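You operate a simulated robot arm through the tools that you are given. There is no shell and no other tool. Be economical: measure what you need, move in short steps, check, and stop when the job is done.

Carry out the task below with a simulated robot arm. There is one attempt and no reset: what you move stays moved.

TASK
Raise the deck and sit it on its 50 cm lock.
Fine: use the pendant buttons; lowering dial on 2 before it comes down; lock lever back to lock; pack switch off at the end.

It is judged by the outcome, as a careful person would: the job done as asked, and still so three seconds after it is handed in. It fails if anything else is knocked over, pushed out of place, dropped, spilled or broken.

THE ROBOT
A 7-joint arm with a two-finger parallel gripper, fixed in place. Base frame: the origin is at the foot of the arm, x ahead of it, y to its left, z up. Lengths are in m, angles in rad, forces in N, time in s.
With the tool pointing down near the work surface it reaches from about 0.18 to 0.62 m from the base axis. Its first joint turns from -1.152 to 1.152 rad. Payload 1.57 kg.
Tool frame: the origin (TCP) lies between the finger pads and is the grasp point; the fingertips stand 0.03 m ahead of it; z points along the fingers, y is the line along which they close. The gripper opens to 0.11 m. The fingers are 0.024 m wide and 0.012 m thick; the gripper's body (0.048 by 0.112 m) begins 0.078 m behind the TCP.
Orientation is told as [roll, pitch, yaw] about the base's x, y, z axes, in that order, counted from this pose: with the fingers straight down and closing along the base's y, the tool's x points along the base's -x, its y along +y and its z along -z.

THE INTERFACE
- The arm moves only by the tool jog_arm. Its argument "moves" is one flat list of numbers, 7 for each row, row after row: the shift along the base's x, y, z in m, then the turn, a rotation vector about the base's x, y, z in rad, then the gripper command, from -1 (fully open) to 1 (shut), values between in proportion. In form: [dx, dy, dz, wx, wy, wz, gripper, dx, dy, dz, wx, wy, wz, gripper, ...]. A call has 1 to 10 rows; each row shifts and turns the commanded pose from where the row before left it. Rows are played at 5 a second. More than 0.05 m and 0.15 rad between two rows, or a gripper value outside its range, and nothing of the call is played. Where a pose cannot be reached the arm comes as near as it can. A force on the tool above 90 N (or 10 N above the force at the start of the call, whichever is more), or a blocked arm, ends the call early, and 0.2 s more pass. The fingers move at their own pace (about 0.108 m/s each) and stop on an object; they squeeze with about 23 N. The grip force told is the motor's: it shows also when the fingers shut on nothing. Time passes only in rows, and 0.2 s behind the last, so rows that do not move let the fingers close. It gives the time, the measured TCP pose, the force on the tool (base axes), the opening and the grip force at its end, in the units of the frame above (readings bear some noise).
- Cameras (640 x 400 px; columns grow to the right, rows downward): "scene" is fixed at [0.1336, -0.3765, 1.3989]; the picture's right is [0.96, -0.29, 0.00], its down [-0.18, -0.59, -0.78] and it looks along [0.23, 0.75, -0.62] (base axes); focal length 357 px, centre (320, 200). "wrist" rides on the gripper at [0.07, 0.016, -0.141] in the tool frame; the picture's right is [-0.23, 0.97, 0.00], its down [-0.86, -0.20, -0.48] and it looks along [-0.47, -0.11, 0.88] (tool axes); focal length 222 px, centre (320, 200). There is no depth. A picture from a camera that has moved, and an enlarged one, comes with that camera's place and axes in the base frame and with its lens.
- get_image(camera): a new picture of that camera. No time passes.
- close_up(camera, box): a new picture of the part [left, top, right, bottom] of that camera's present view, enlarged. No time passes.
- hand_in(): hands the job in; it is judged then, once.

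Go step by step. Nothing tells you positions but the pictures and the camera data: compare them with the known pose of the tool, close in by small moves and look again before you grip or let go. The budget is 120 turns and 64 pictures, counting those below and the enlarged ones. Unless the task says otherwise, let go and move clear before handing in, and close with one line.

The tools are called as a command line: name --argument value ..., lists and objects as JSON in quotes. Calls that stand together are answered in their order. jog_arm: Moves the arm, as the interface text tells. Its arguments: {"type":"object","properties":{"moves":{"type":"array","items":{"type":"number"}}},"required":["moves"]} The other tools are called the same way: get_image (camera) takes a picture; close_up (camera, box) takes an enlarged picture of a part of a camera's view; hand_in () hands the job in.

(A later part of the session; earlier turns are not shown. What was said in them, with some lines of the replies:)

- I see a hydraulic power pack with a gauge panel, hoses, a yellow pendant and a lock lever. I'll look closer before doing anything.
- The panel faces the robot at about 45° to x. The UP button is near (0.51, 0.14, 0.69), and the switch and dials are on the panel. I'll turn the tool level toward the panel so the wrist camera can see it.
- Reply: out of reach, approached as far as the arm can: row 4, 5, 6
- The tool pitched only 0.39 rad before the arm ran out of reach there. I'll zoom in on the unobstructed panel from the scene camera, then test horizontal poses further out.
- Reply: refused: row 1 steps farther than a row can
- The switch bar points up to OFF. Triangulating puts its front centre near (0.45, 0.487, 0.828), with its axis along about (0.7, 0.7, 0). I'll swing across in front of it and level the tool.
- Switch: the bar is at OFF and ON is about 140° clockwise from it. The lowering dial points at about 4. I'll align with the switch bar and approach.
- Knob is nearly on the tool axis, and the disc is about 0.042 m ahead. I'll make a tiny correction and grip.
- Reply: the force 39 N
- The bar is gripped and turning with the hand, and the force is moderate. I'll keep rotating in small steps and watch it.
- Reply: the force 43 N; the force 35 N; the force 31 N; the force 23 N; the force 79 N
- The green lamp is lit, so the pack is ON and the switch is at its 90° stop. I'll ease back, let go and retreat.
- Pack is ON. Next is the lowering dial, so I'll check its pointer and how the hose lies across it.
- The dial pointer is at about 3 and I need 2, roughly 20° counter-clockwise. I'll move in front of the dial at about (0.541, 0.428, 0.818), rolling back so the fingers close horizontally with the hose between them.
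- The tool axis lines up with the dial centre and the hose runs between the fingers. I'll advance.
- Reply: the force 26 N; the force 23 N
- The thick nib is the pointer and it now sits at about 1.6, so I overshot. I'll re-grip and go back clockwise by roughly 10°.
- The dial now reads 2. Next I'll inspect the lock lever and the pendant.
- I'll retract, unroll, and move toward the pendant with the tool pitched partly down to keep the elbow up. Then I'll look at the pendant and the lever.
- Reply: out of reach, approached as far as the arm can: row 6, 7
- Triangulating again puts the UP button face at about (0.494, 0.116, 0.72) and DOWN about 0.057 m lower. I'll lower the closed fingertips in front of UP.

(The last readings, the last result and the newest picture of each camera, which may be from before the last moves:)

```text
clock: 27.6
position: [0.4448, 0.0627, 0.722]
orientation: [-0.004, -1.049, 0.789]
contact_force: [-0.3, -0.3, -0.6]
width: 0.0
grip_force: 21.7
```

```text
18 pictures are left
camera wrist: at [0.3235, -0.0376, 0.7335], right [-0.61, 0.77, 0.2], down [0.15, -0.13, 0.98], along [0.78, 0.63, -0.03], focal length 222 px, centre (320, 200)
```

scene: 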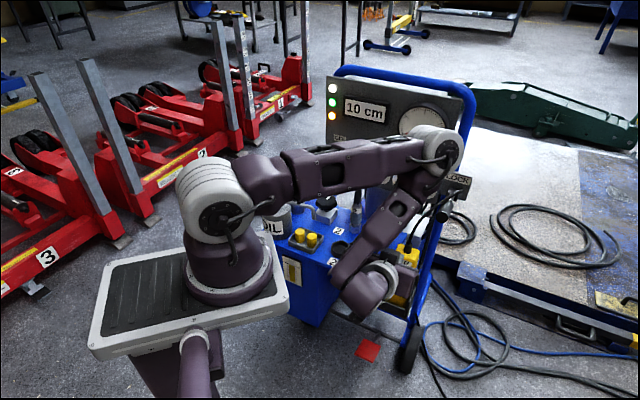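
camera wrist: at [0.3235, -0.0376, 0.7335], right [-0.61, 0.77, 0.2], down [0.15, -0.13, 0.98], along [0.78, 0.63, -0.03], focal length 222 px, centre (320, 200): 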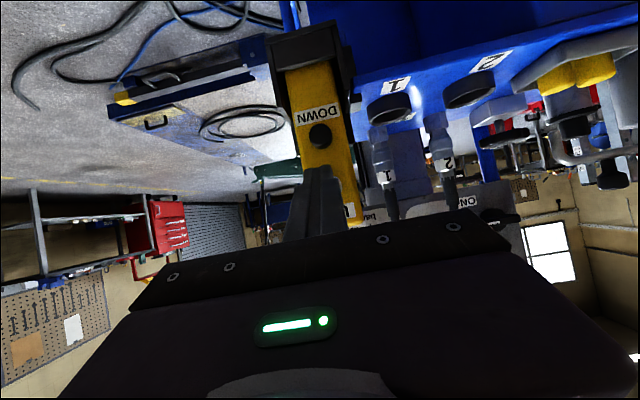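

jog_arm --moves '[-0.003, 0.005, 0, 0, 0, 0, 1, 0.012, 0.012, 0, 0, 0, 0, 1, 0.009, 0.009, 0, 0, 0, 0, 1]'

jog_arm --moves '[0.003, 0.003, 0, 0, 0, 0, 1]'

jog_arm --moves '[0.003, 0.003, 0, 0, 0, 0, 1]'

```text
clock: 28.4
position: [0.461, 0.0904, 0.7239]
orientation: [-0.001, -1.048, 0.786]
contact_force: [0.8, 0.3, -0.2]
width: 0.0001
grip_force: 21.2
```

```text
clock: 28.8
position: [0.4656, 0.0943, 0.7247]
orientation: [-0.002, -1.049, 0.789]
contact_force: [-0.3, 0.1, 0.3]
width: 0.0001
grip_force: 21.5
```

```text
clock: 29.2
position: [0.4694, 0.0978, 0.7243]
orientation: [-0.004, -1.048, 0.79]
contact_force: [-0.8, -0.9, -1.0]
width: 0.0002
grip_force: 21.3
```

jog_arm --moves '[0.003, 0.003, 0, 0, 0, 0, 1]'

jog_arm --moves '[0.003, 0.003, 0, 0, 0, 0, 1]'

get_image --camera "scene"

```text
clock: 29.6
position: [0.47, 0.1, 0.7246]
orientation: [-0.002, -1.047, 0.786]
contact_force: [-6.0, -7.0, 4.2]
width: 0.0
grip_force: 20.5
```

```text
clock: 30.0
position: [0.4726, 0.102, 0.7238]
orientation: [0.0, -1.046, 0.783]
contact_force: [-22.6, -19.5, 12.4]
width: 0.0
grip_force: 21.3
```

```text
17 pictures are left
```

scene: 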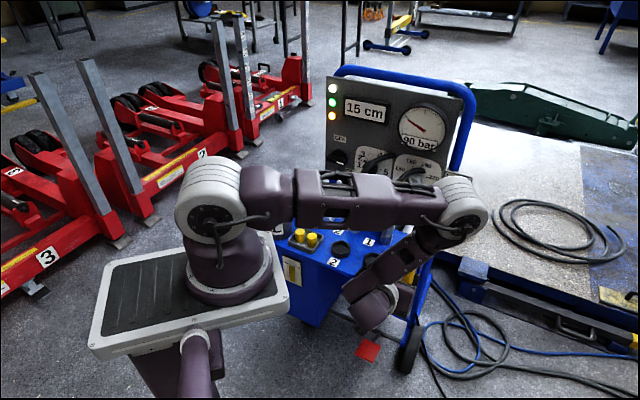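

It works: the deck is at 15 cm. I'll keep holding UP.

jog_arm --moves '[0, 0, 0, 0, 0, 0, 1, 0, 0, 0, 0, 0, 0, 1, 0, 0, 0, 0, 0, 0, 1, 0, 0, 0, 0, 0, 0, 1, 0, 0, 0, 0, 0, 0, 1]'

close_up --camera "scene" --box '[320, 60, 640, 260]'

```text
clock: 31.2
position: [0.4727, 0.1031, 0.7223]
orientation: [-0.002, -1.044, 0.788]
contact_force: [-23.1, -21.3, -8.6]
width: 0.0
grip_force: 21.3
```

```text
2.00 times, centred on (480, 160) of scene
camera zoom: at [0.1333, -0.3769, 1.3989], right [0.96, -0.29, 0.0], down [-0.18, -0.59, -0.79], along [0.23, 0.75, -0.62], focal length 713 px, centre (0, 280)
```

zoom: 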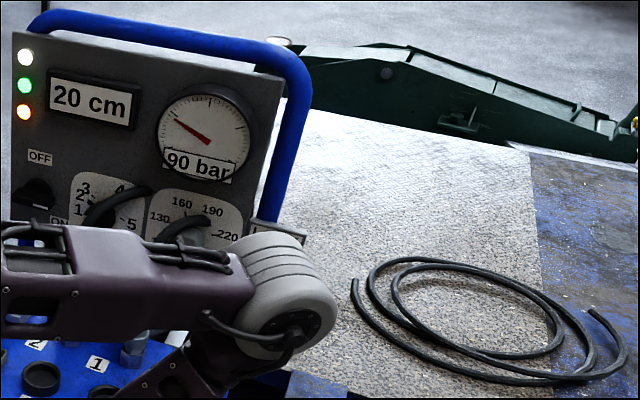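

jog_arm --moves '[0, 0, 0, 0, 0, 0, 1, 0, 0, 0, 0, 0, 0, 1, 0, 0, 0, 0, 0, 0, 1, 0, 0, 0, 0, 0, 0, 1, 0, 0, 0, 0, 0, 0, 1, 0, 0, 0, 0, 0, 0, 1, 0, 0, 0, 0, 0, 0, 1, 0, 0, 0, 0, 0, 0, 1, 0, 0, 0, 0, 0, 0, 1, 0, 0, 0, 0, 0, 0, 1]'

jog_arm --moves '[0, 0, 0, 0, 0, 0, 1, 0, 0, 0, 0, 0, 0, 1, 0, 0, 0, 0, 0, 0, 1, 0, 0, 0, 0, 0, 0, 1, 0, 0, 0, 0, 0, 0, 1, 0, 0, 0, 0, 0, 0, 1]'

close_up --camera "scene" --box '[320, 60, 640, 260]'

```text
clock: 33.4
position: [0.4727, 0.1024, 0.7237]
orientation: [-0.001, -1.045, 0.787]
contact_force: [-23.9, -22.6, -7.5]
width: 0.0
grip_force: 21.3
```

```text
clock: 34.8
position: [0.4745, 0.1026, 0.7226]
orientation: [-0.003, -1.048, 0.786]
contact_force: [-25.6, -22.9, -5.4]
width: 0.0001
grip_force: 21.7
```

```text
2.00 times, centred on (480, 160) of scene
camera zoom: at [0.1332, -0.3769, 1.3989], right [0.96, -0.29, 0.0], down [-0.18, -0.59, -0.79], along [0.23, 0.75, -0.62], focal length 713 px, centre (0, 280)
```

zoom: 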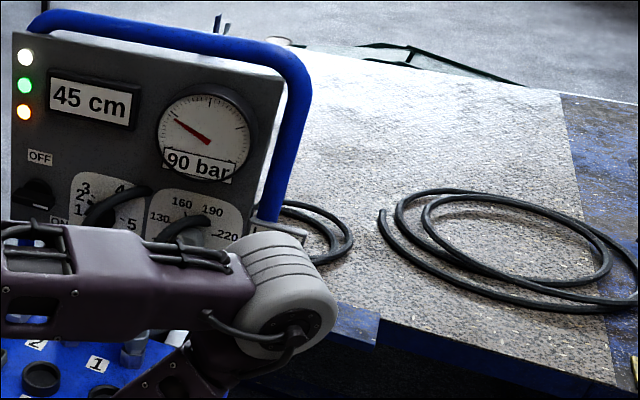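

At 45 cm. I'll hold about 1.4 s more to pass 50, then release.

jog_arm --moves '[0, 0, 0, 0, 0, 0, 1, 0, 0, 0, 0, 0, 0, 1, 0, 0, 0, 0, 0, 0, 1, 0, 0, 0, 0, 0, 0, 1, 0, 0, 0, 0, 0, 0, 1, 0, 0, 0, 0, 0, 0, 1, 0, 0, 0, 0, 0, 0, 1, -0.012, -0.012, 0, 0, 0, 0, 1, -0.012, -0.012, 0, 0, 0, 0, 1]'

close_up --camera "scene" --box '[320, 60, 640, 260]'

```text
clock: 36.8
position: [0.4519, 0.0804, 0.7251]
orientation: [-0.004, -1.052, 0.79]
contact_force: [-0.6, 0.9, 0.7]
width: 0.0001
grip_force: 21.0
```

```text
2.00 times, centred on (480, 160) of scene
camera zoom: at [0.1337, -0.3765, 1.3989], right [0.96, -0.29, 0.0], down [-0.18, -0.59, -0.78], along [0.23, 0.75, -0.62], focal length 713 px, centre (0, 280)
```

zoom: 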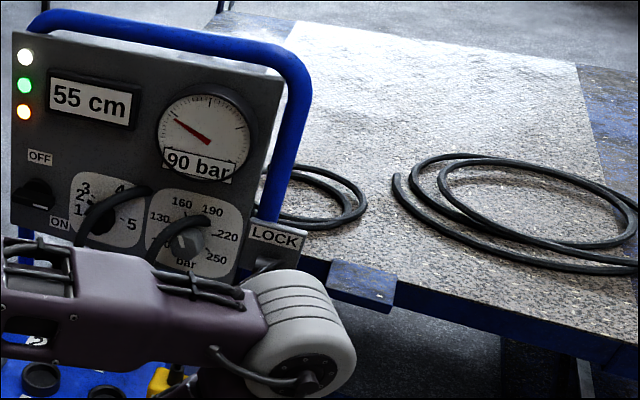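

The deck is at 55 cm. I need a clear view of the lock lever, so I'll move up and right.

jog_arm --moves '[-0.02, -0.02, 0.02, 0, 0, 0, 1, 0, 0, 0.045, 0, 0, 0, 1, 0.01, -0.02, 0.04, 0, 0, 0, 1, 0.02, -0.03, 0.03, 0, 0, 0, 1, 0.02, -0.03, 0.01, 0, 0, 0, 1]'

get_image --camera "wrist"

```text
clock: 38.0
position: [0.4792, -0.0234, 0.8671]
orientation: [-0.002, -1.047, 0.79]
contact_force: [-0.4, 0.1, 0.1]
width: 0.0001
grip_force: 21.2
```

```text
13 pictures are left
camera wrist: at [0.3569, -0.1245, 0.8782], right [-0.61, 0.77, 0.2], down [0.15, -0.13, 0.98], along [0.78, 0.63, -0.03], focal length 222 px, centre (320, 200)
```

wrist: 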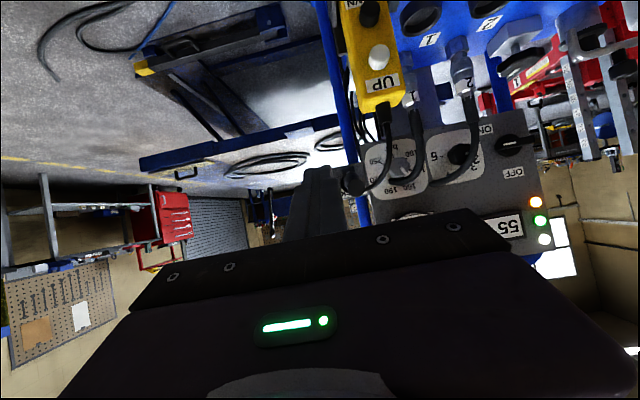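

close_up --camera "wrist" --box '[320, 130, 416, 190]'

```text
6.67 times, centred on (368, 160) of wrist
camera zoom: at [0.3569, -0.1245, 0.8782], right [-0.61, 0.77, 0.2], down [0.15, -0.13, 0.98], along [0.78, 0.63, -0.03], focal length 1481 px, centre (0, 467)
```

zoom: 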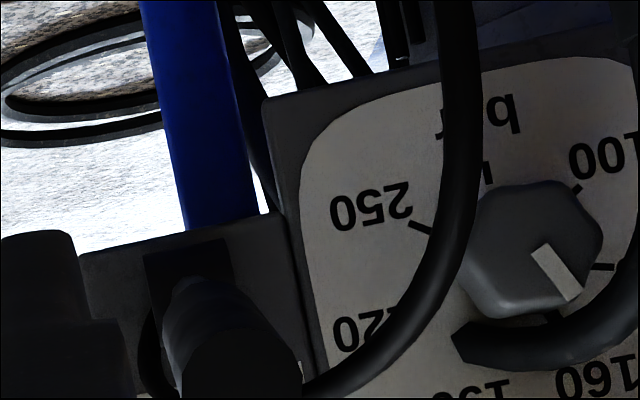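

The lever points out and about 15° up, at the top of its slot by the LOCK label, so it looks to be in LOCK already. I'll do a short DOWN tap and watch whether the deck stops at 50. First I'll line up in front of DOWN.

jog_arm --moves '[-0.014, 0.031, -0.015, 0, 0, 0, 1, -0.014, 0.031, -0.02, 0, 0, 0, 1, -0.008, 0.029, -0.03, 0, 0, 0, 1, 0, 0, -0.046, 0, 0, 0, 1, 0, 0, -0.046, 0, 0, 0, 1, 0, 0, -0.048, 0, 0, 0, 1]'

get_image --camera "wrist"

```text
clock: 39.4
position: [0.4421, 0.0708, 0.6627]
orientation: [-0.003, -1.049, 0.788]
contact_force: [-0.1, 0.4, 0.1]
width: 0.0
grip_force: 21.1
```

```text
11 pictures are left
camera wrist: at [0.3213, -0.0306, 0.6735], right [-0.61, 0.77, 0.2], down [0.15, -0.13, 0.98], along [0.78, 0.63, -0.03], focal length 222 px, centre (320, 200)
```

wrist: 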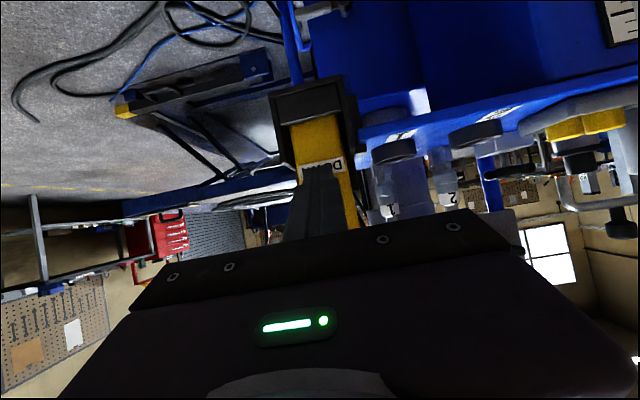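

jog_arm --moves '[0.003, -0.002, 0, 0, 0, 0, 1, 0.012, 0.012, 0, 0, 0, 0, 1, 0.01, 0.01, 0, 0, 0, 0, 1]'

jog_arm --moves '[0.004, 0.004, 0, 0, 0, 0, 1]'

jog_arm --moves '[0.003, 0.003, 0, 0, 0, 0, 1]'

```text
clock: 40.2
position: [0.4678, 0.09, 0.6646]
orientation: [-0.003, -1.048, 0.786]
contact_force: [-0.9, -1.4, 0.5]
width: 0.0
grip_force: 21.1
```

```text
clock: 40.6
position: [0.4731, 0.0939, 0.6645]
orientation: [-0.002, -1.048, 0.786]
contact_force: [-0.2, -2.0, -2.7]
width: 0.0001
grip_force: 21.0
```

```text
clock: 41.0
position: [0.4755, 0.0976, 0.6646]
orientation: [-0.002, -1.048, 0.787]
contact_force: [-13.8, -11.7, 6.9]
width: 0.0001
grip_force: 21.5
```

jog_arm --moves '[0.003, 0.003, 0, 0, 0, 0, 1]'

close_up --camera "scene" --box '[320, 60, 480, 160]'

```text
clock: 41.4
position: [0.4787, 0.0993, 0.6641]
orientation: [0.0, -1.046, 0.786]
contact_force: [-30.4, -27.4, 17.3]
width: 0.0
grip_force: 21.6
```

```text
4.00 times, centred on (400, 110) of scene
camera zoom: at [0.1328, -0.3771, 1.3989], right [0.96, -0.29, 0.0], down [-0.18, -0.59, -0.79], along [0.23, 0.75, -0.62], focal length 1426 px, centre (0, 560)
```

zoom: 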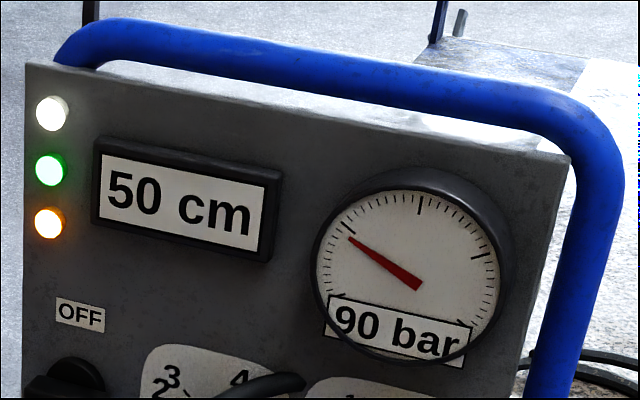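

jog_arm --moves '[0, 0, 0, 0, 0, 0, 1, 0, 0, 0, 0, 0, 0, 1]'

close_up --camera "scene" --box '[320, 60, 480, 160]'

```text
clock: 42.0
position: [0.4787, 0.0996, 0.663]
orientation: [-0.002, -1.046, 0.788]
contact_force: [-32.3, -29.9, 11.8]
width: 0.0
grip_force: 21.6
```

```text
4.00 times, centred on (400, 110) of scene
camera zoom: at [0.1329, -0.3771, 1.3988], right [0.96, -0.29, 0.0], down [-0.18, -0.59, -0.79], along [0.23, 0.75, -0.62], focal length 1426 px, centre (0, 560)
```

zoom: 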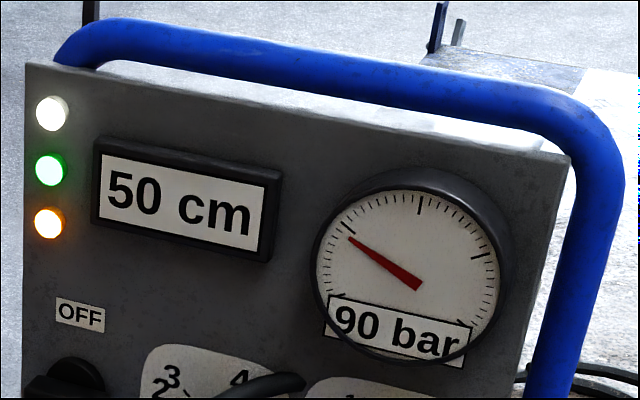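

jog_arm --moves '[0, 0, 0, 0, 0, 0, 1, 0, 0, 0, 0, 0, 0, 1]'

close_up --camera "scene" --box '[320, 60, 480, 160]'

```text
clock: 42.6
position: [0.4784, 0.0995, 0.6637]
orientation: [-0.002, -1.047, 0.789]
contact_force: [-31.2, -29.3, 7.7]
width: 0.0002
grip_force: 21.0
```

```text
4.00 times, centred on (400, 110) of scene
camera zoom: at [0.133, -0.377, 1.3988], right [0.96, -0.29, 0.0], down [-0.18, -0.59, -0.79], along [0.23, 0.75, -0.62], focal length 1426 px, centre (0, 560)
```

zoom: 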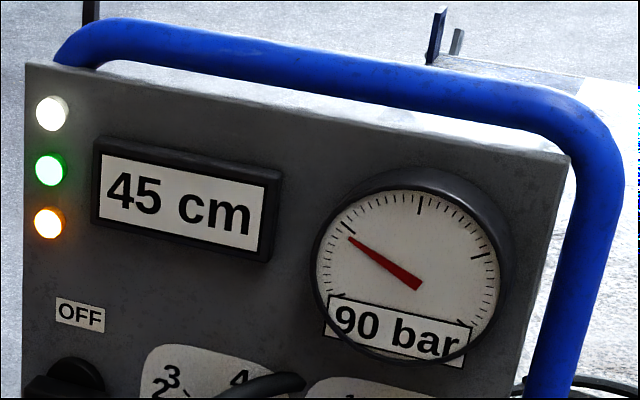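

The deck went past 50, so the lever isn't engaging; the amber lamp presumably means lock released. I'll go back to UP and raise to about 55, then work the lever.

jog_arm --moves '[-0.02, -0.02, 0, 0, 0, 0, 1, -0.004, 0.0025, 0.03, 0, 0, 0, 1, -0.002, 0.001, 0.03, 0, 0, 0, 1, 0.012, 0.012, 0, 0, 0, 0, 1]'

jog_arm --moves '[0.0075, 0.0075, 0, 0, 0, 0, 1, 0, 0, 0, 0, 0, 0, 1, 0, 0, 0, 0, 0, 0, 1, 0, 0, 0, 0, 0, 0, 1, 0, 0, 0, 0, 0, 0, 1, 0, 0, 0, 0, 0, 0, 1, 0, 0, 0, 0, 0, 0, 1]'

jog_arm --moves '[-0.02, -0.02, 0, 0, 0, 0, 1, -0.02, -0.02, 0.02, 0, 0, 0, 1]'

get_image --camera "scene"

```text
clock: 43.6
position: [0.4668, 0.098, 0.7258]
orientation: [-0.004, -1.05, 0.79]
contact_force: [-2.3, -0.7, 0.9]
width: 0.0001
grip_force: 20.7
```

```text
clock: 45.2
position: [0.4734, 0.1036, 0.7246]
orientation: [-0.001, -1.047, 0.786]
contact_force: [-29.7, -22.1, -1.2]
width: 0.0
grip_force: 22.0
```

```text
clock: 45.8
position: [0.4348, 0.0661, 0.7439]
orientation: [-0.007, -1.051, 0.789]
contact_force: [-1.0, -0.4, 0.5]
width: 0.0
grip_force: 20.8
```

```text
7 pictures are left
```

scene: 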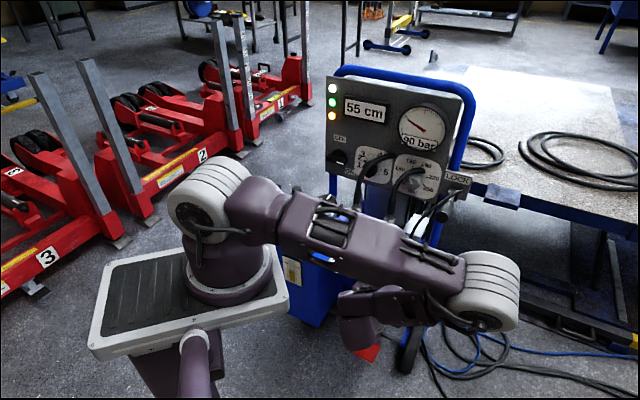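

The deck is at 55 cm. The lever sits about 15° up at the top of its slot and isn't locking, so LOCK must be the other way, down. I'll come over its grip from above with closed fingers.

jog_arm --moves '[0, 0, 0.045, 0, 0, 0, 1, 0, 0, 0.045, 0, 0, 0, 1, 0, 0, 0.045, -0.1, 0.1, 0, 1, 0, 0, 0.045, -0.1, 0.1, 0, 1, 0.04, 0.02, 0.008, 0, 0, 0, 1, 0.04, 0.02, 0.008, 0, 0, 0, 1, 0.04, 0.02, 0, 0, 0, 0, 1, 0.04, 0.02, 0, 0, 0, 0, 1]'

get_image --camera "wrist"

```text
clock: 47.6
position: [0.5953, 0.1453, 0.9372]
orientation: [-0.001, -0.763, 0.787]
contact_force: [0.5, 0.1, -0.4]
width: 0.0001
grip_force: 21.1
```

```text
6 pictures are left
camera wrist: at [0.4802, 0.0509, 0.9922], right [-0.57, 0.8, 0.16], down [0.34, 0.06, 0.94], along [0.74, 0.59, -0.31], focal length 222 px, centre (320, 200)
```

wrist: 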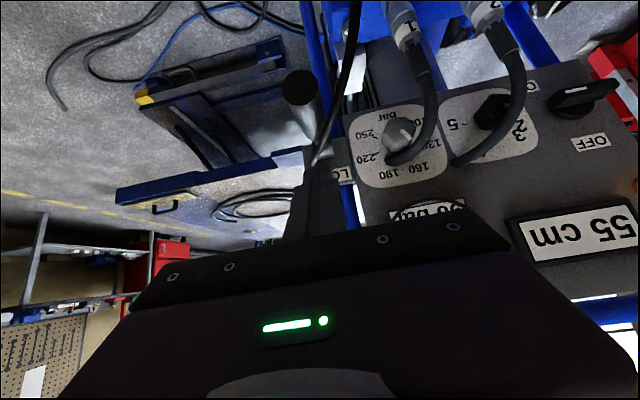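

The tip is above the lever grip and lined up with it. I'll press down in small steps.

jog_arm --moves '[0, 0, -0.03, 0, 0, 0, 1, 0, 0, -0.01, 0, 0, 0, 1, 0, 0, -0.008, 0, 0, 0, 1]'

jog_arm --moves '[0, 0, -0.008, 0, 0, 0, 1, 0, 0, -0.008, 0, 0, 0, 1]'

```text
clock: 48.4
position: [0.5964, 0.1465, 0.8941]
orientation: [-0.011, -0.773, 0.793]
contact_force: [-7.6, -1.9, 44.0]
width: 0.0
grip_force: 21.4
```

```text
clock: 48.8
position: [0.6008, 0.1472, 0.8929]
orientation: [-0.02, -0.786, 0.804]
contact_force: [-2.8, -0.2, 16.7]
width: 0.0
grip_force: 21.3
stopped in row 1: the force on the tool passed its limit (the readings are from after the stop); the commanded pose is now the measured one
```

Lever won't go down, so it's at its lower stop and LOCK must be up, as the label says. I'll straddle the grip end from above, grip it and lift.

jog_arm --moves '[-0.004, -0.004, 0.04, 0, 0, 0, 1, 0, 0, 0, 0, 0, 0, 0.09, 0, 0, 0, 0, 0, 0, 0.09]'

jog_arm --moves '[0, 0, -0.03, 0, 0, 0, 0.09, 0, 0, -0.015, 0, 0, 0, 0.09, 0, 0, -0.015, 0, 0, 0, 0.09]'

```text
clock: 49.6
position: [0.5927, 0.142, 0.9299]
orientation: [-0.016, -0.782, 0.799]
contact_force: [0.7, 0.2, -0.4]
width: 0.05
grip_force: 0.0
```

```text
clock: 50.4
position: [0.5936, 0.1423, 0.8706]
orientation: [-0.017, -0.784, 0.799]
contact_force: [-0.7, 0.2, -0.5]
width: 0.0499
grip_force: 0.1
```

jog_arm --moves '[0, 0, -0.013, 0, 0, 0, 0.09, 0, 0, 0, 0, 0, 0, 0.6, 0, 0, 0, 0, 0, 0, 1, 0, 0, 0, 0, 0, 0, 1]'

```text
clock: 51.4
position: [0.5932, 0.1436, 0.858]
orientation: [-0.016, -0.782, 0.801]
contact_force: [-3.2, 2.9, 2.6]
width: 0.0275
grip_force: 38.0
```

jog_arm --moves '[0.003, 0.003, 0.0135, 0, 0, 0, 1, 0.004, 0.004, 0.013, 0, 0, 0, 1]'

jog_arm --moves '[0.0047, 0.0047, 0.0126, 0, 0, 0, 1, 0.0054, 0.0054, 0.012, 0, 0, 0, 1]'

```text
clock: 52.0
position: [0.6007, 0.1501, 0.8847]
orientation: [-0.01, -0.776, 0.795]
contact_force: [-21.2, -8.9, -3.2]
width: 0.0281
grip_force: 38.5
```

```text
clock: 52.6
position: [0.6119, 0.1618, 0.9106]
orientation: [-0.016, -0.781, 0.8]
contact_force: [-1.4, 7.0, -17.3]
width: 0.0278
grip_force: 38.5
```

jog_arm --moves '[0.006, 0.006, 0.0113, 0, 0, 0, 1, 0.0068, 0.0068, 0.0104, 0, 0, 0, 1]'

close_up --camera "scene" --box '[320, 70, 512, 190]'

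```text
clock: 53.2
position: [0.6238, 0.174, 0.9306]
orientation: [-0.015, -0.782, 0.798]
contact_force: [-14.7, -4.4, -3.0]
width: 0.0277
grip_force: 38.8
```

```text
3.33 times, centred on (416, 130) of scene
camera zoom: at [0.1333, -0.3766, 1.3989], right [0.96, -0.29, 0.0], down [-0.18, -0.59, -0.78], along [0.23, 0.75, -0.62], focal length 1189 px, centre (0, 433)
```

zoom: 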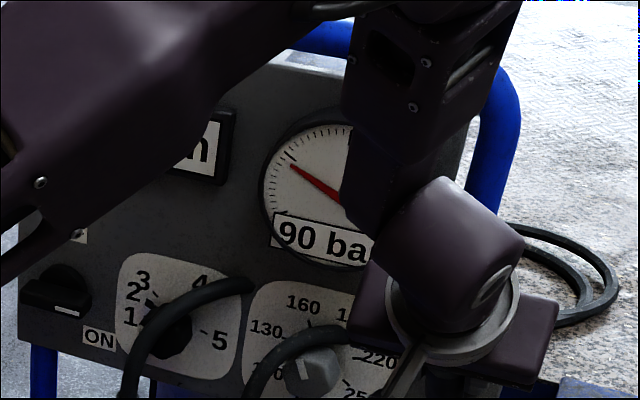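

jog_arm --moves '[0.0074, 0.0074, 0.0096, 0, 0, 0, 1, 0.008, 0.008, 0.0086, 0, 0, 0, 1]'

jog_arm --moves '[0.0084, 0.0084, 0.0076, 0, 0, 0, 1]'

```text
clock: 53.8
position: [0.6387, 0.1896, 0.9479]
orientation: [-0.015, -0.781, 0.798]
contact_force: [-9.9, -5.7, -4.5]
width: 0.0276
grip_force: 38.0
```

```text
clock: 54.2
position: [0.647, 0.1978, 0.954]
orientation: [-0.012, -0.78, 0.797]
contact_force: [-5.3, 3.2, -18.9]
width: 0.0277
grip_force: 38.2
```

jog_arm --moves '[0.0089, 0.0089, 0.0066, 0, 0, 0, 1]'

jog_arm --moves '[0.0093, 0.0093, 0.0054, 0, 0, 0, 1]'

```text
clock: 54.6
position: [0.6572, 0.2072, 0.9624]
orientation: [-0.012, -0.779, 0.8]
contact_force: [-6.2, 4.6, -22.8]
width: 0.0275
grip_force: 37.9
```

```text
clock: 55.0
position: [0.6639, 0.2147, 0.9662]
orientation: [-0.013, -0.775, 0.795]
contact_force: [-33.5, -18.3, -7.2]
width: 0.0278
grip_force: 37.9
```

jog_arm --moves '[0.004, 0.004, 0.002, 0, 0, 0, 1]'

close_up --camera "scene" --box '[320, 70, 512, 190]'

```text
clock: 55.4
position: [0.6682, 0.2182, 0.9683]
orientation: [-0.013, -0.773, 0.797]
contact_force: [-30.6, -23.2, -7.3]
width: 0.0279
grip_force: 38.6
```

```text
3.33 times, centred on (416, 130) of scene
camera zoom: at [0.133, -0.3771, 1.3988], right [0.96, -0.29, 0.0], down [-0.18, -0.59, -0.79], along [0.23, 0.75, -0.62], focal length 1189 px, centre (0, 433)
```

zoom: 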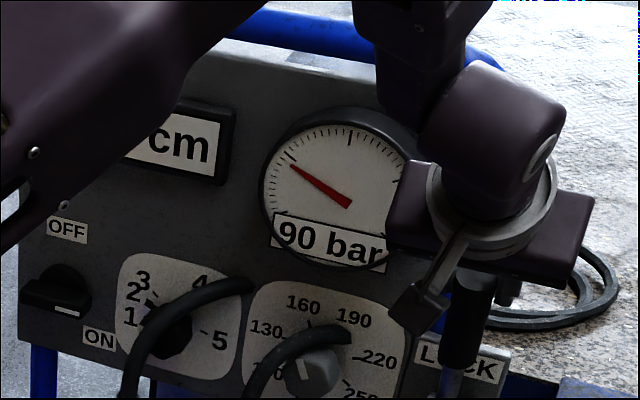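

jog_arm --moves '[0.006, 0.006, 0.002, 0, 0, 0, 1]'

jog_arm --moves '[0.006, 0.006, 0.001, 0, 0, 0, 1]'

```text
clock: 55.8
position: [0.6768, 0.2279, 0.9749]
orientation: [-0.019, -0.79, 0.802]
contact_force: [0.0, 1.0, 2.6]
width: 0.0001
grip_force: 21.0
```

```text
clock: 56.2
position: [0.6818, 0.2323, 0.9756]
orientation: [-0.016, -0.784, 0.799]
contact_force: [0.3, 0.6, 0.3]
width: 0.0001
grip_force: 21.4
```

The fingers slipped off at the lever's upper stop. I'll lift straight up, then back away, and check the lamps.

jog_arm --moves '[0, 0, 0.03, 0, 0, 0, 1, 0, 0, 0.03, 0, 0, 0, 1, 0, 0, 0.03, 0, 0, 0, 1]'

jog_arm --moves '[-0.033, -0.033, 0.005, 0, 0, 0, 1, -0.033, -0.033, 0, 0, 0, 0, 1, -0.033, -0.033, 0, 0, 0, 0, 1, -0.02, -0.04, -0.02, 0, 0, 0, 1, -0.02, -0.04, -0.02, 0, 0, 0, 1]'

```text
clock: 57.0
position: [0.6818, 0.2338, 1.0649]
orientation: [-0.015, -0.783, 0.797]
contact_force: [1.4, 0.5, 0.2]
width: 0.0
grip_force: 21.4
```

```text
clock: 58.2
position: [0.5431, 0.0536, 1.0285]
orientation: [-0.017, -0.784, 0.799]
contact_force: [0.1, -0.5, 0.2]
width: 0.0003
grip_force: 21.6
```

jog_arm --moves '[-0.033, 0.003, -0.03, 0.095, -0.095, 0, 1, -0.033, 0.003, -0.03, 0.095, -0.095, 0, 1, -0.033, 0.003, -0.03, 0, 0, 0, 1, 0, 0.002, -0.046, 0, 0, 0, 1, 0, 0.002, -0.046, 0, 0, 0, 1, 0, 0.001, -0.046, 0, 0, 0, 1, 0, 0.001, -0.046, 0, 0, 0, 1, 0, 0, -0.046, 0, 0, 0, 1, 0, 0, -0.044, 0, 0, 0, 1]'

get_image --camera "scene"

```text
clock: 60.2
position: [0.4616, 0.071, 0.6606]
orientation: [-0.023, -1.051, 0.807]
contact_force: [0.6, -0.1, 0.1]
width: 0.0
grip_force: 21.0
out of reach, approached as far as the arm can: row 3
```

```text
3 pictures are left
```

scene: 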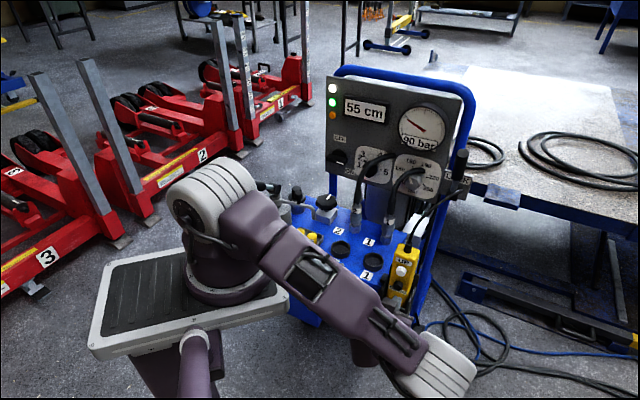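

Lever now stands upright in LOCK and the deck is at 55 cm. I'll press DOWN to settle it onto the lock.

jog_arm --moves '[-0.006, 0.0085, 0.003, 0, 0, 0, 1, 0.011, 0.011, 0, 0, 0, 0, 1, 0, 0, 0, 0, 0, 0, 1]'

```text
clock: 61.0
position: [0.4664, 0.0907, 0.6657]
orientation: [-0.022, -1.05, 0.804]
contact_force: [-0.5, -0.7, -0.1]
width: 0.0
grip_force: 21.6
```

jog_arm --moves '[0.008, 0.006, -0.001, 0, 0, 0, 1, 0.004, 0.003, 0, 0, 0, 0, 1]'

```text
clock: 61.6
position: [0.477, 0.0981, 0.6644]
orientation: [-0.018, -1.046, 0.803]
contact_force: [-25.6, -16.1, 12.2]
width: 0.0
grip_force: 20.7
```

jog_arm --moves '[0.002, 0.002, 0, 0, 0, 0, 1, 0, 0, 0, 0, 0, 0, 1, 0, 0, 0, 0, 0, 0, 1, 0, 0, 0, 0, 0, 0, 1, 0, 0, 0, 0, 0, 0, 1, 0, 0, 0, 0, 0, 0, 1, 0, 0, 0, 0, 0, 0, 1]'

close_up --camera "scene" --box '[320, 70, 480, 170]'

```text
clock: 63.2
position: [0.4783, 0.1001, 0.6625]
orientation: [-0.021, -1.048, 0.806]
contact_force: [-42.5, -21.2, 7.5]
width: 0.0
grip_force: 20.9
```

```text
4.00 times, centred on (400, 120) of scene
camera zoom: at [0.1328, -0.3769, 1.3989], right [0.96, -0.29, 0.0], down [-0.18, -0.59, -0.79], along [0.23, 0.75, -0.62], focal length 1426 px, centre (0, 520)
```

zoom: 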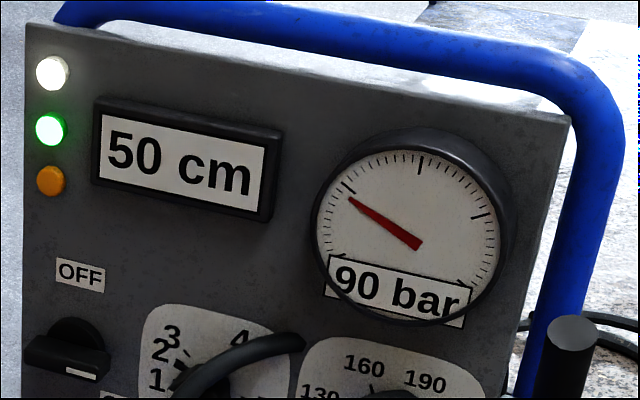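

Amber is out, so the lock is engaged, but pressure still holds. I'll keep DOWN pressed until the deck is fully seated.

jog_arm --moves '[0.0015, 0.0015, 0, 0, 0, 0, 1, 0, 0, 0, 0, 0, 0, 1, 0, 0, 0, 0, 0, 0, 1, 0, 0, 0, 0, 0, 0, 1, 0, 0, 0, 0, 0, 0, 1, 0, 0, 0, 0, 0, 0, 1, 0, 0, 0, 0, 0, 0, 1, 0, 0, 0, 0, 0, 0, 1, 0, 0, 0, 0, 0, 0, 1, 0, 0, 0, 0, 0, 0, 1]'

close_up --camera "scene" --box '[320, 70, 480, 170]'

```text
clock: 65.4
position: [0.4793, 0.101, 0.6622]
orientation: [-0.022, -1.044, 0.804]
contact_force: [-43.7, -30.6, 1.6]
width: 0.0001
grip_force: 20.8
```

```text
4.00 times, centred on (400, 120) of scene
camera zoom: at [0.1329, -0.377, 1.3989], right [0.96, -0.29, 0.0], down [-0.18, -0.59, -0.79], along [0.23, 0.75, -0.62], focal length 1426 px, centre (0, 520)
```

zoom: 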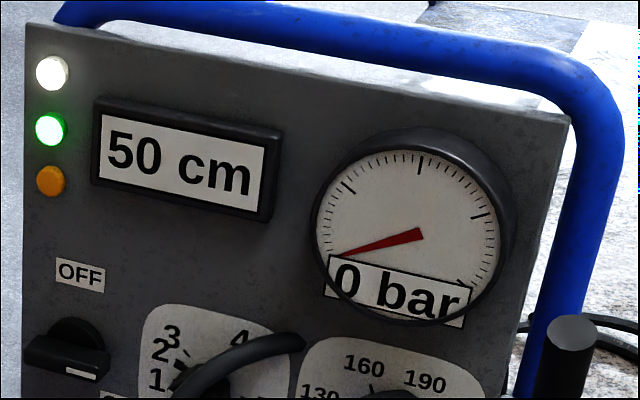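

Fully seated: 50 cm, 0 bar, amber out. I'll release DOWN and head back to the switch by the known route.

jog_arm --moves '[-0.025, -0.025, 0, 0, 0, 0, 1, -0.02, -0.02, 0.03, 0, 0, 0, 1, 0, 0, 0.045, 0, 0, 0, 1, 0, 0, 0.045, 0, 0, 0, 1, 0, 0, 0.045, 0, 0, 0, 1, 0, 0, 0.03, 0, 0, 0, 1]'

jog_arm --moves '[-0.005, 0.035, 0, 0, 0, 0, 0, -0.005, 0.035, 0, 0, 0, 0, -0.6, 0, 0.035, 0, 0, 0, 0, -0.6]'

```text
clock: 66.8
position: [0.438, 0.0626, 0.8618]
orientation: [-0.023, -1.05, 0.806]
contact_force: [0.1, 0.5, 1.3]
width: 0.0
grip_force: 21.7
out of reach, approached as far as the arm can: row 6
```

```text
clock: 67.6
position: [0.4309, 0.1681, 0.8574]
orientation: [-0.021, -1.051, 0.805]
contact_force: [0.6, -0.6, 0.5]
width: 0.088
grip_force: 0.0
out of reach, approached as far as the arm can: row 1
```

jog_arm --moves '[-0.012, 0.04, 0, 0.0919, -0.0919, 0, -0.6, -0.012, 0.04, 0, 0.0919, -0.0919, 0, -0.6, -0.012, 0.04, 0, 0.0919, -0.0919, 0, -0.6, -0.012, 0.04, 0, 0.0919, -0.0919, 0, -0.6]'

```text
clock: 68.6
position: [0.3899, 0.3268, 0.8525]
orientation: [-1.887, -1.562, 2.666]
contact_force: [-0.1, 0.6, 0.1]
width: 0.0883
grip_force: 0.1
out of reach, approached as far as the arm can: row 1
```

jog_arm --moves '[0, 0, 0, 0.0995, 0.0995, 0, -0.6, 0, 0, 0, 0.0995, 0.0995, 0, -0.6, 0, 0, 0, 0.0995, 0.0995, 0, -0.6, 0, 0, 0, 0.0995, 0.0995, 0, -0.6, 0, 0, 0, 0.0995, 0.0995, 0, -0.6, 0, 0, 0, 0.0995, 0.0995, 0, -0.6]'

jog_arm --moves '[0, 0, 0, 0.0995, 0.0995, 0, -0.6, 0, 0, 0, 0.0995, 0.0995, 0, -0.6, 0, 0, 0, 0.0995, 0.0995, 0, -0.6, 0, 0, 0, 0.0995, 0.0995, 0, -0.6, 0, 0, 0, 0.0995, 0.0995, 0, -0.6, 0, 0, 0, 0.0995, 0.0995, 0, -0.6]'

```text
clock: 70.0
position: [0.3898, 0.3261, 0.8517]
orientation: [1.566, -0.734, -0.785]
contact_force: [-0.7, -0.6, 0.4]
width: 0.088
grip_force: 0.0
```

```text
clock: 71.4
position: [0.3903, 0.327, 0.8526]
orientation: [1.565, 0.11, -0.784]
contact_force: [0.9, 0.7, 0.3]
width: 0.0882
grip_force: 0.1
```

jog_arm --moves '[-0.01, 0.027, -0.0105, 0, 0, 0, -0.6, -0.01, 0.027, -0.0105, 0, 0, 0, -0.6, -0.0105, 0.0275, -0.0105, 0, 0, 0, -0.6, 0, 0, 0, 0, 0, 0, -0.6]'

jog_arm --moves '[0.03, 0.03, 0, 0, 0, 0, -0.6, 0.02, 0.02, 0, 0, 0, 0, -0.6]'

```text
clock: 72.4
position: [0.3585, 0.4095, 0.8213]
orientation: [1.567, 0.108, -0.786]
contact_force: [-0.2, 0.1, 0.0]
width: 0.088
grip_force: 0.1
```

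```text
clock: 73.0
position: [0.4111, 0.4594, 0.8227]
orientation: [1.563, 0.109, -0.785]
contact_force: [0.2, -1.0, 0.6]
width: 0.0879
grip_force: 0.0
```

Following the same approach pose as before, I'll go the last bit in and grip.

jog_arm --moves '[0.017, 0.0145, -0.001, 0, 0, 0, -0.6, 0, 0, 0, 0, 0, 0, 1, 0, 0, 0, 0, 0, 0, 1, 0, 0, 0, 0, 0, 0, 1]'

```text
clock: 74.0
position: [0.4301, 0.4735, 0.8247]
orientation: [1.572, 0.108, -0.785]
contact_force: [-0.3, -1.4, 24.4]
width: 0.0185
grip_force: 33.1
```

jog_arm --moves '[0, 0, 0, -0.07, -0.07, 0, 1, 0, 0, 0, -0.07, -0.07, 0, 1, 0, 0, 0, -0.07, -0.07, 0, 1, 0, 0, 0, -0.07, -0.07, 0, 1, 0, 0, 0, -0.07, -0.07, 0, 1, 0, 0, 0, -0.07, -0.07, 0, 1, 0, 0, 0, -0.07, -0.07, 0, 1, 0, 0, 0, -0.07, -0.07, 0, 1]'

jog_arm --moves '[0, 0, 0, -0.07, -0.07, 0, 1, 0, 0, 0, -0.07, -0.07, 0, 1, 0, 0, 0, -0.07, -0.07, 0, 1, 0, 0, 0, -0.07, -0.07, 0, 1, 0, 0, 0, -0.07, -0.07, 0, 1, 0, 0, 0, -0.07, -0.07, 0, 1, 0, 0, 0, -0.07, -0.07, 0, 1, 0, 0, 0, -0.07, -0.07, 0, 1]'

```text
clock: 75.8
position: [0.4253, 0.472, 0.8227]
orientation: [1.572, -0.684, -0.787]
contact_force: [5.7, 6.6, 31.9]
width: 0.016
grip_force: 31.6
```

```text
clock: 77.6
position: [0.4271, 0.4706, 0.8208]
orientation: [1.58, -1.479, -0.803]
contact_force: [12.4, -1.6, 16.4]
width: 0.016
grip_force: 31.4
```

jog_arm --moves '[0, 0, 0, -0.05, -0.05, 0, 1, 0, 0, 0, -0.05, -0.05, 0, 1]'

```text
clock: 78.2
position: [0.4283, 0.4702, 0.8212]
orientation: [-1.584, -1.523, 2.359]
contact_force: [28.6, -2.2, 11.0]
width: 0.0166
grip_force: 32.0
```

jog_arm --moves '[0, 0, 0, -0.05, -0.05, 0, 1, 0, 0, 0, 0.05, 0.05, 0, 1, 0, 0, 0, 0, 0, 0, -0.6, 0, 0, 0, 0, 0, 0, -0.6, -0.033, -0.033, 0, 0, 0, 0, -0.6, -0.033, -0.033, 0.01, 0, 0, 0, -0.6, -0.02, -0.02, 0.01, 0, 0, 0, -0.6]'

jog_arm --moves '[-0.01, -0.03, 0.02, 0, 0, 0, -0.6, -0.01, -0.03, 0.02, 0, 0, 0, -0.6]'

close_up --camera "scene" --box '[240, 60, 496, 220]'

```text
clock: 79.8
position: [0.3666, 0.4082, 0.8342]
orientation: [-1.56, -1.526, 2.341]
contact_force: [0.6, 0.1, -0.1]
width: 0.0882
grip_force: 0.1
out of reach, approached as far as the arm can: row 6, 7
```

```text
clock: 80.4
position: [0.3859, 0.3933, 0.8726]
orientation: [-1.521, -1.526, 2.3]
contact_force: [0.9, 0.2, 0.4]
width: 0.0878
grip_force: 0.0
out of reach, approached as far as the arm can: row 1, 2
```

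```text
2.50 times, centred on (368, 140) of scene
camera zoom: at [0.1336, -0.3765, 1.3989], right [0.96, -0.29, 0.0], down [-0.18, -0.59, -0.78], along [0.23, 0.75, -0.62], focal length 892 px, centre (200, 350)
```

zoom: 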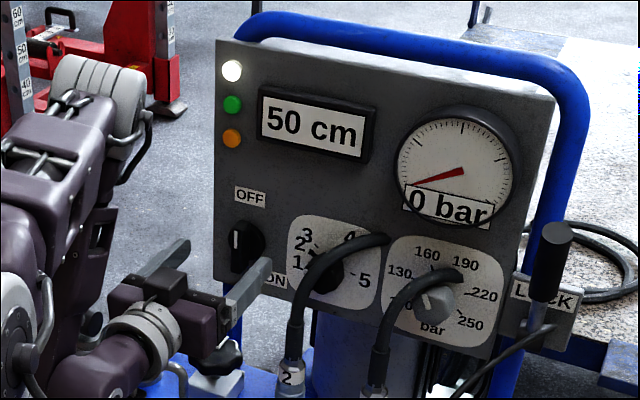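

The picture shows the pack OFF with the green lamp out, 50 cm, 0 bar, the lever at LOCK, the dial on 2 and the gripper clear. Handing in.

hand_in

```text
The job is handed in.
```

The deck is sitting on its 50 cm lock at 0 bar, with the lock lever in LOCK, the lowering dial on 2 and the pack switched off. On the first lowering the lever wasn't in LOCK and the deck dropped past 50 cm, so I raised it again, moved the lever to LOCK and lowered it onto the lock.
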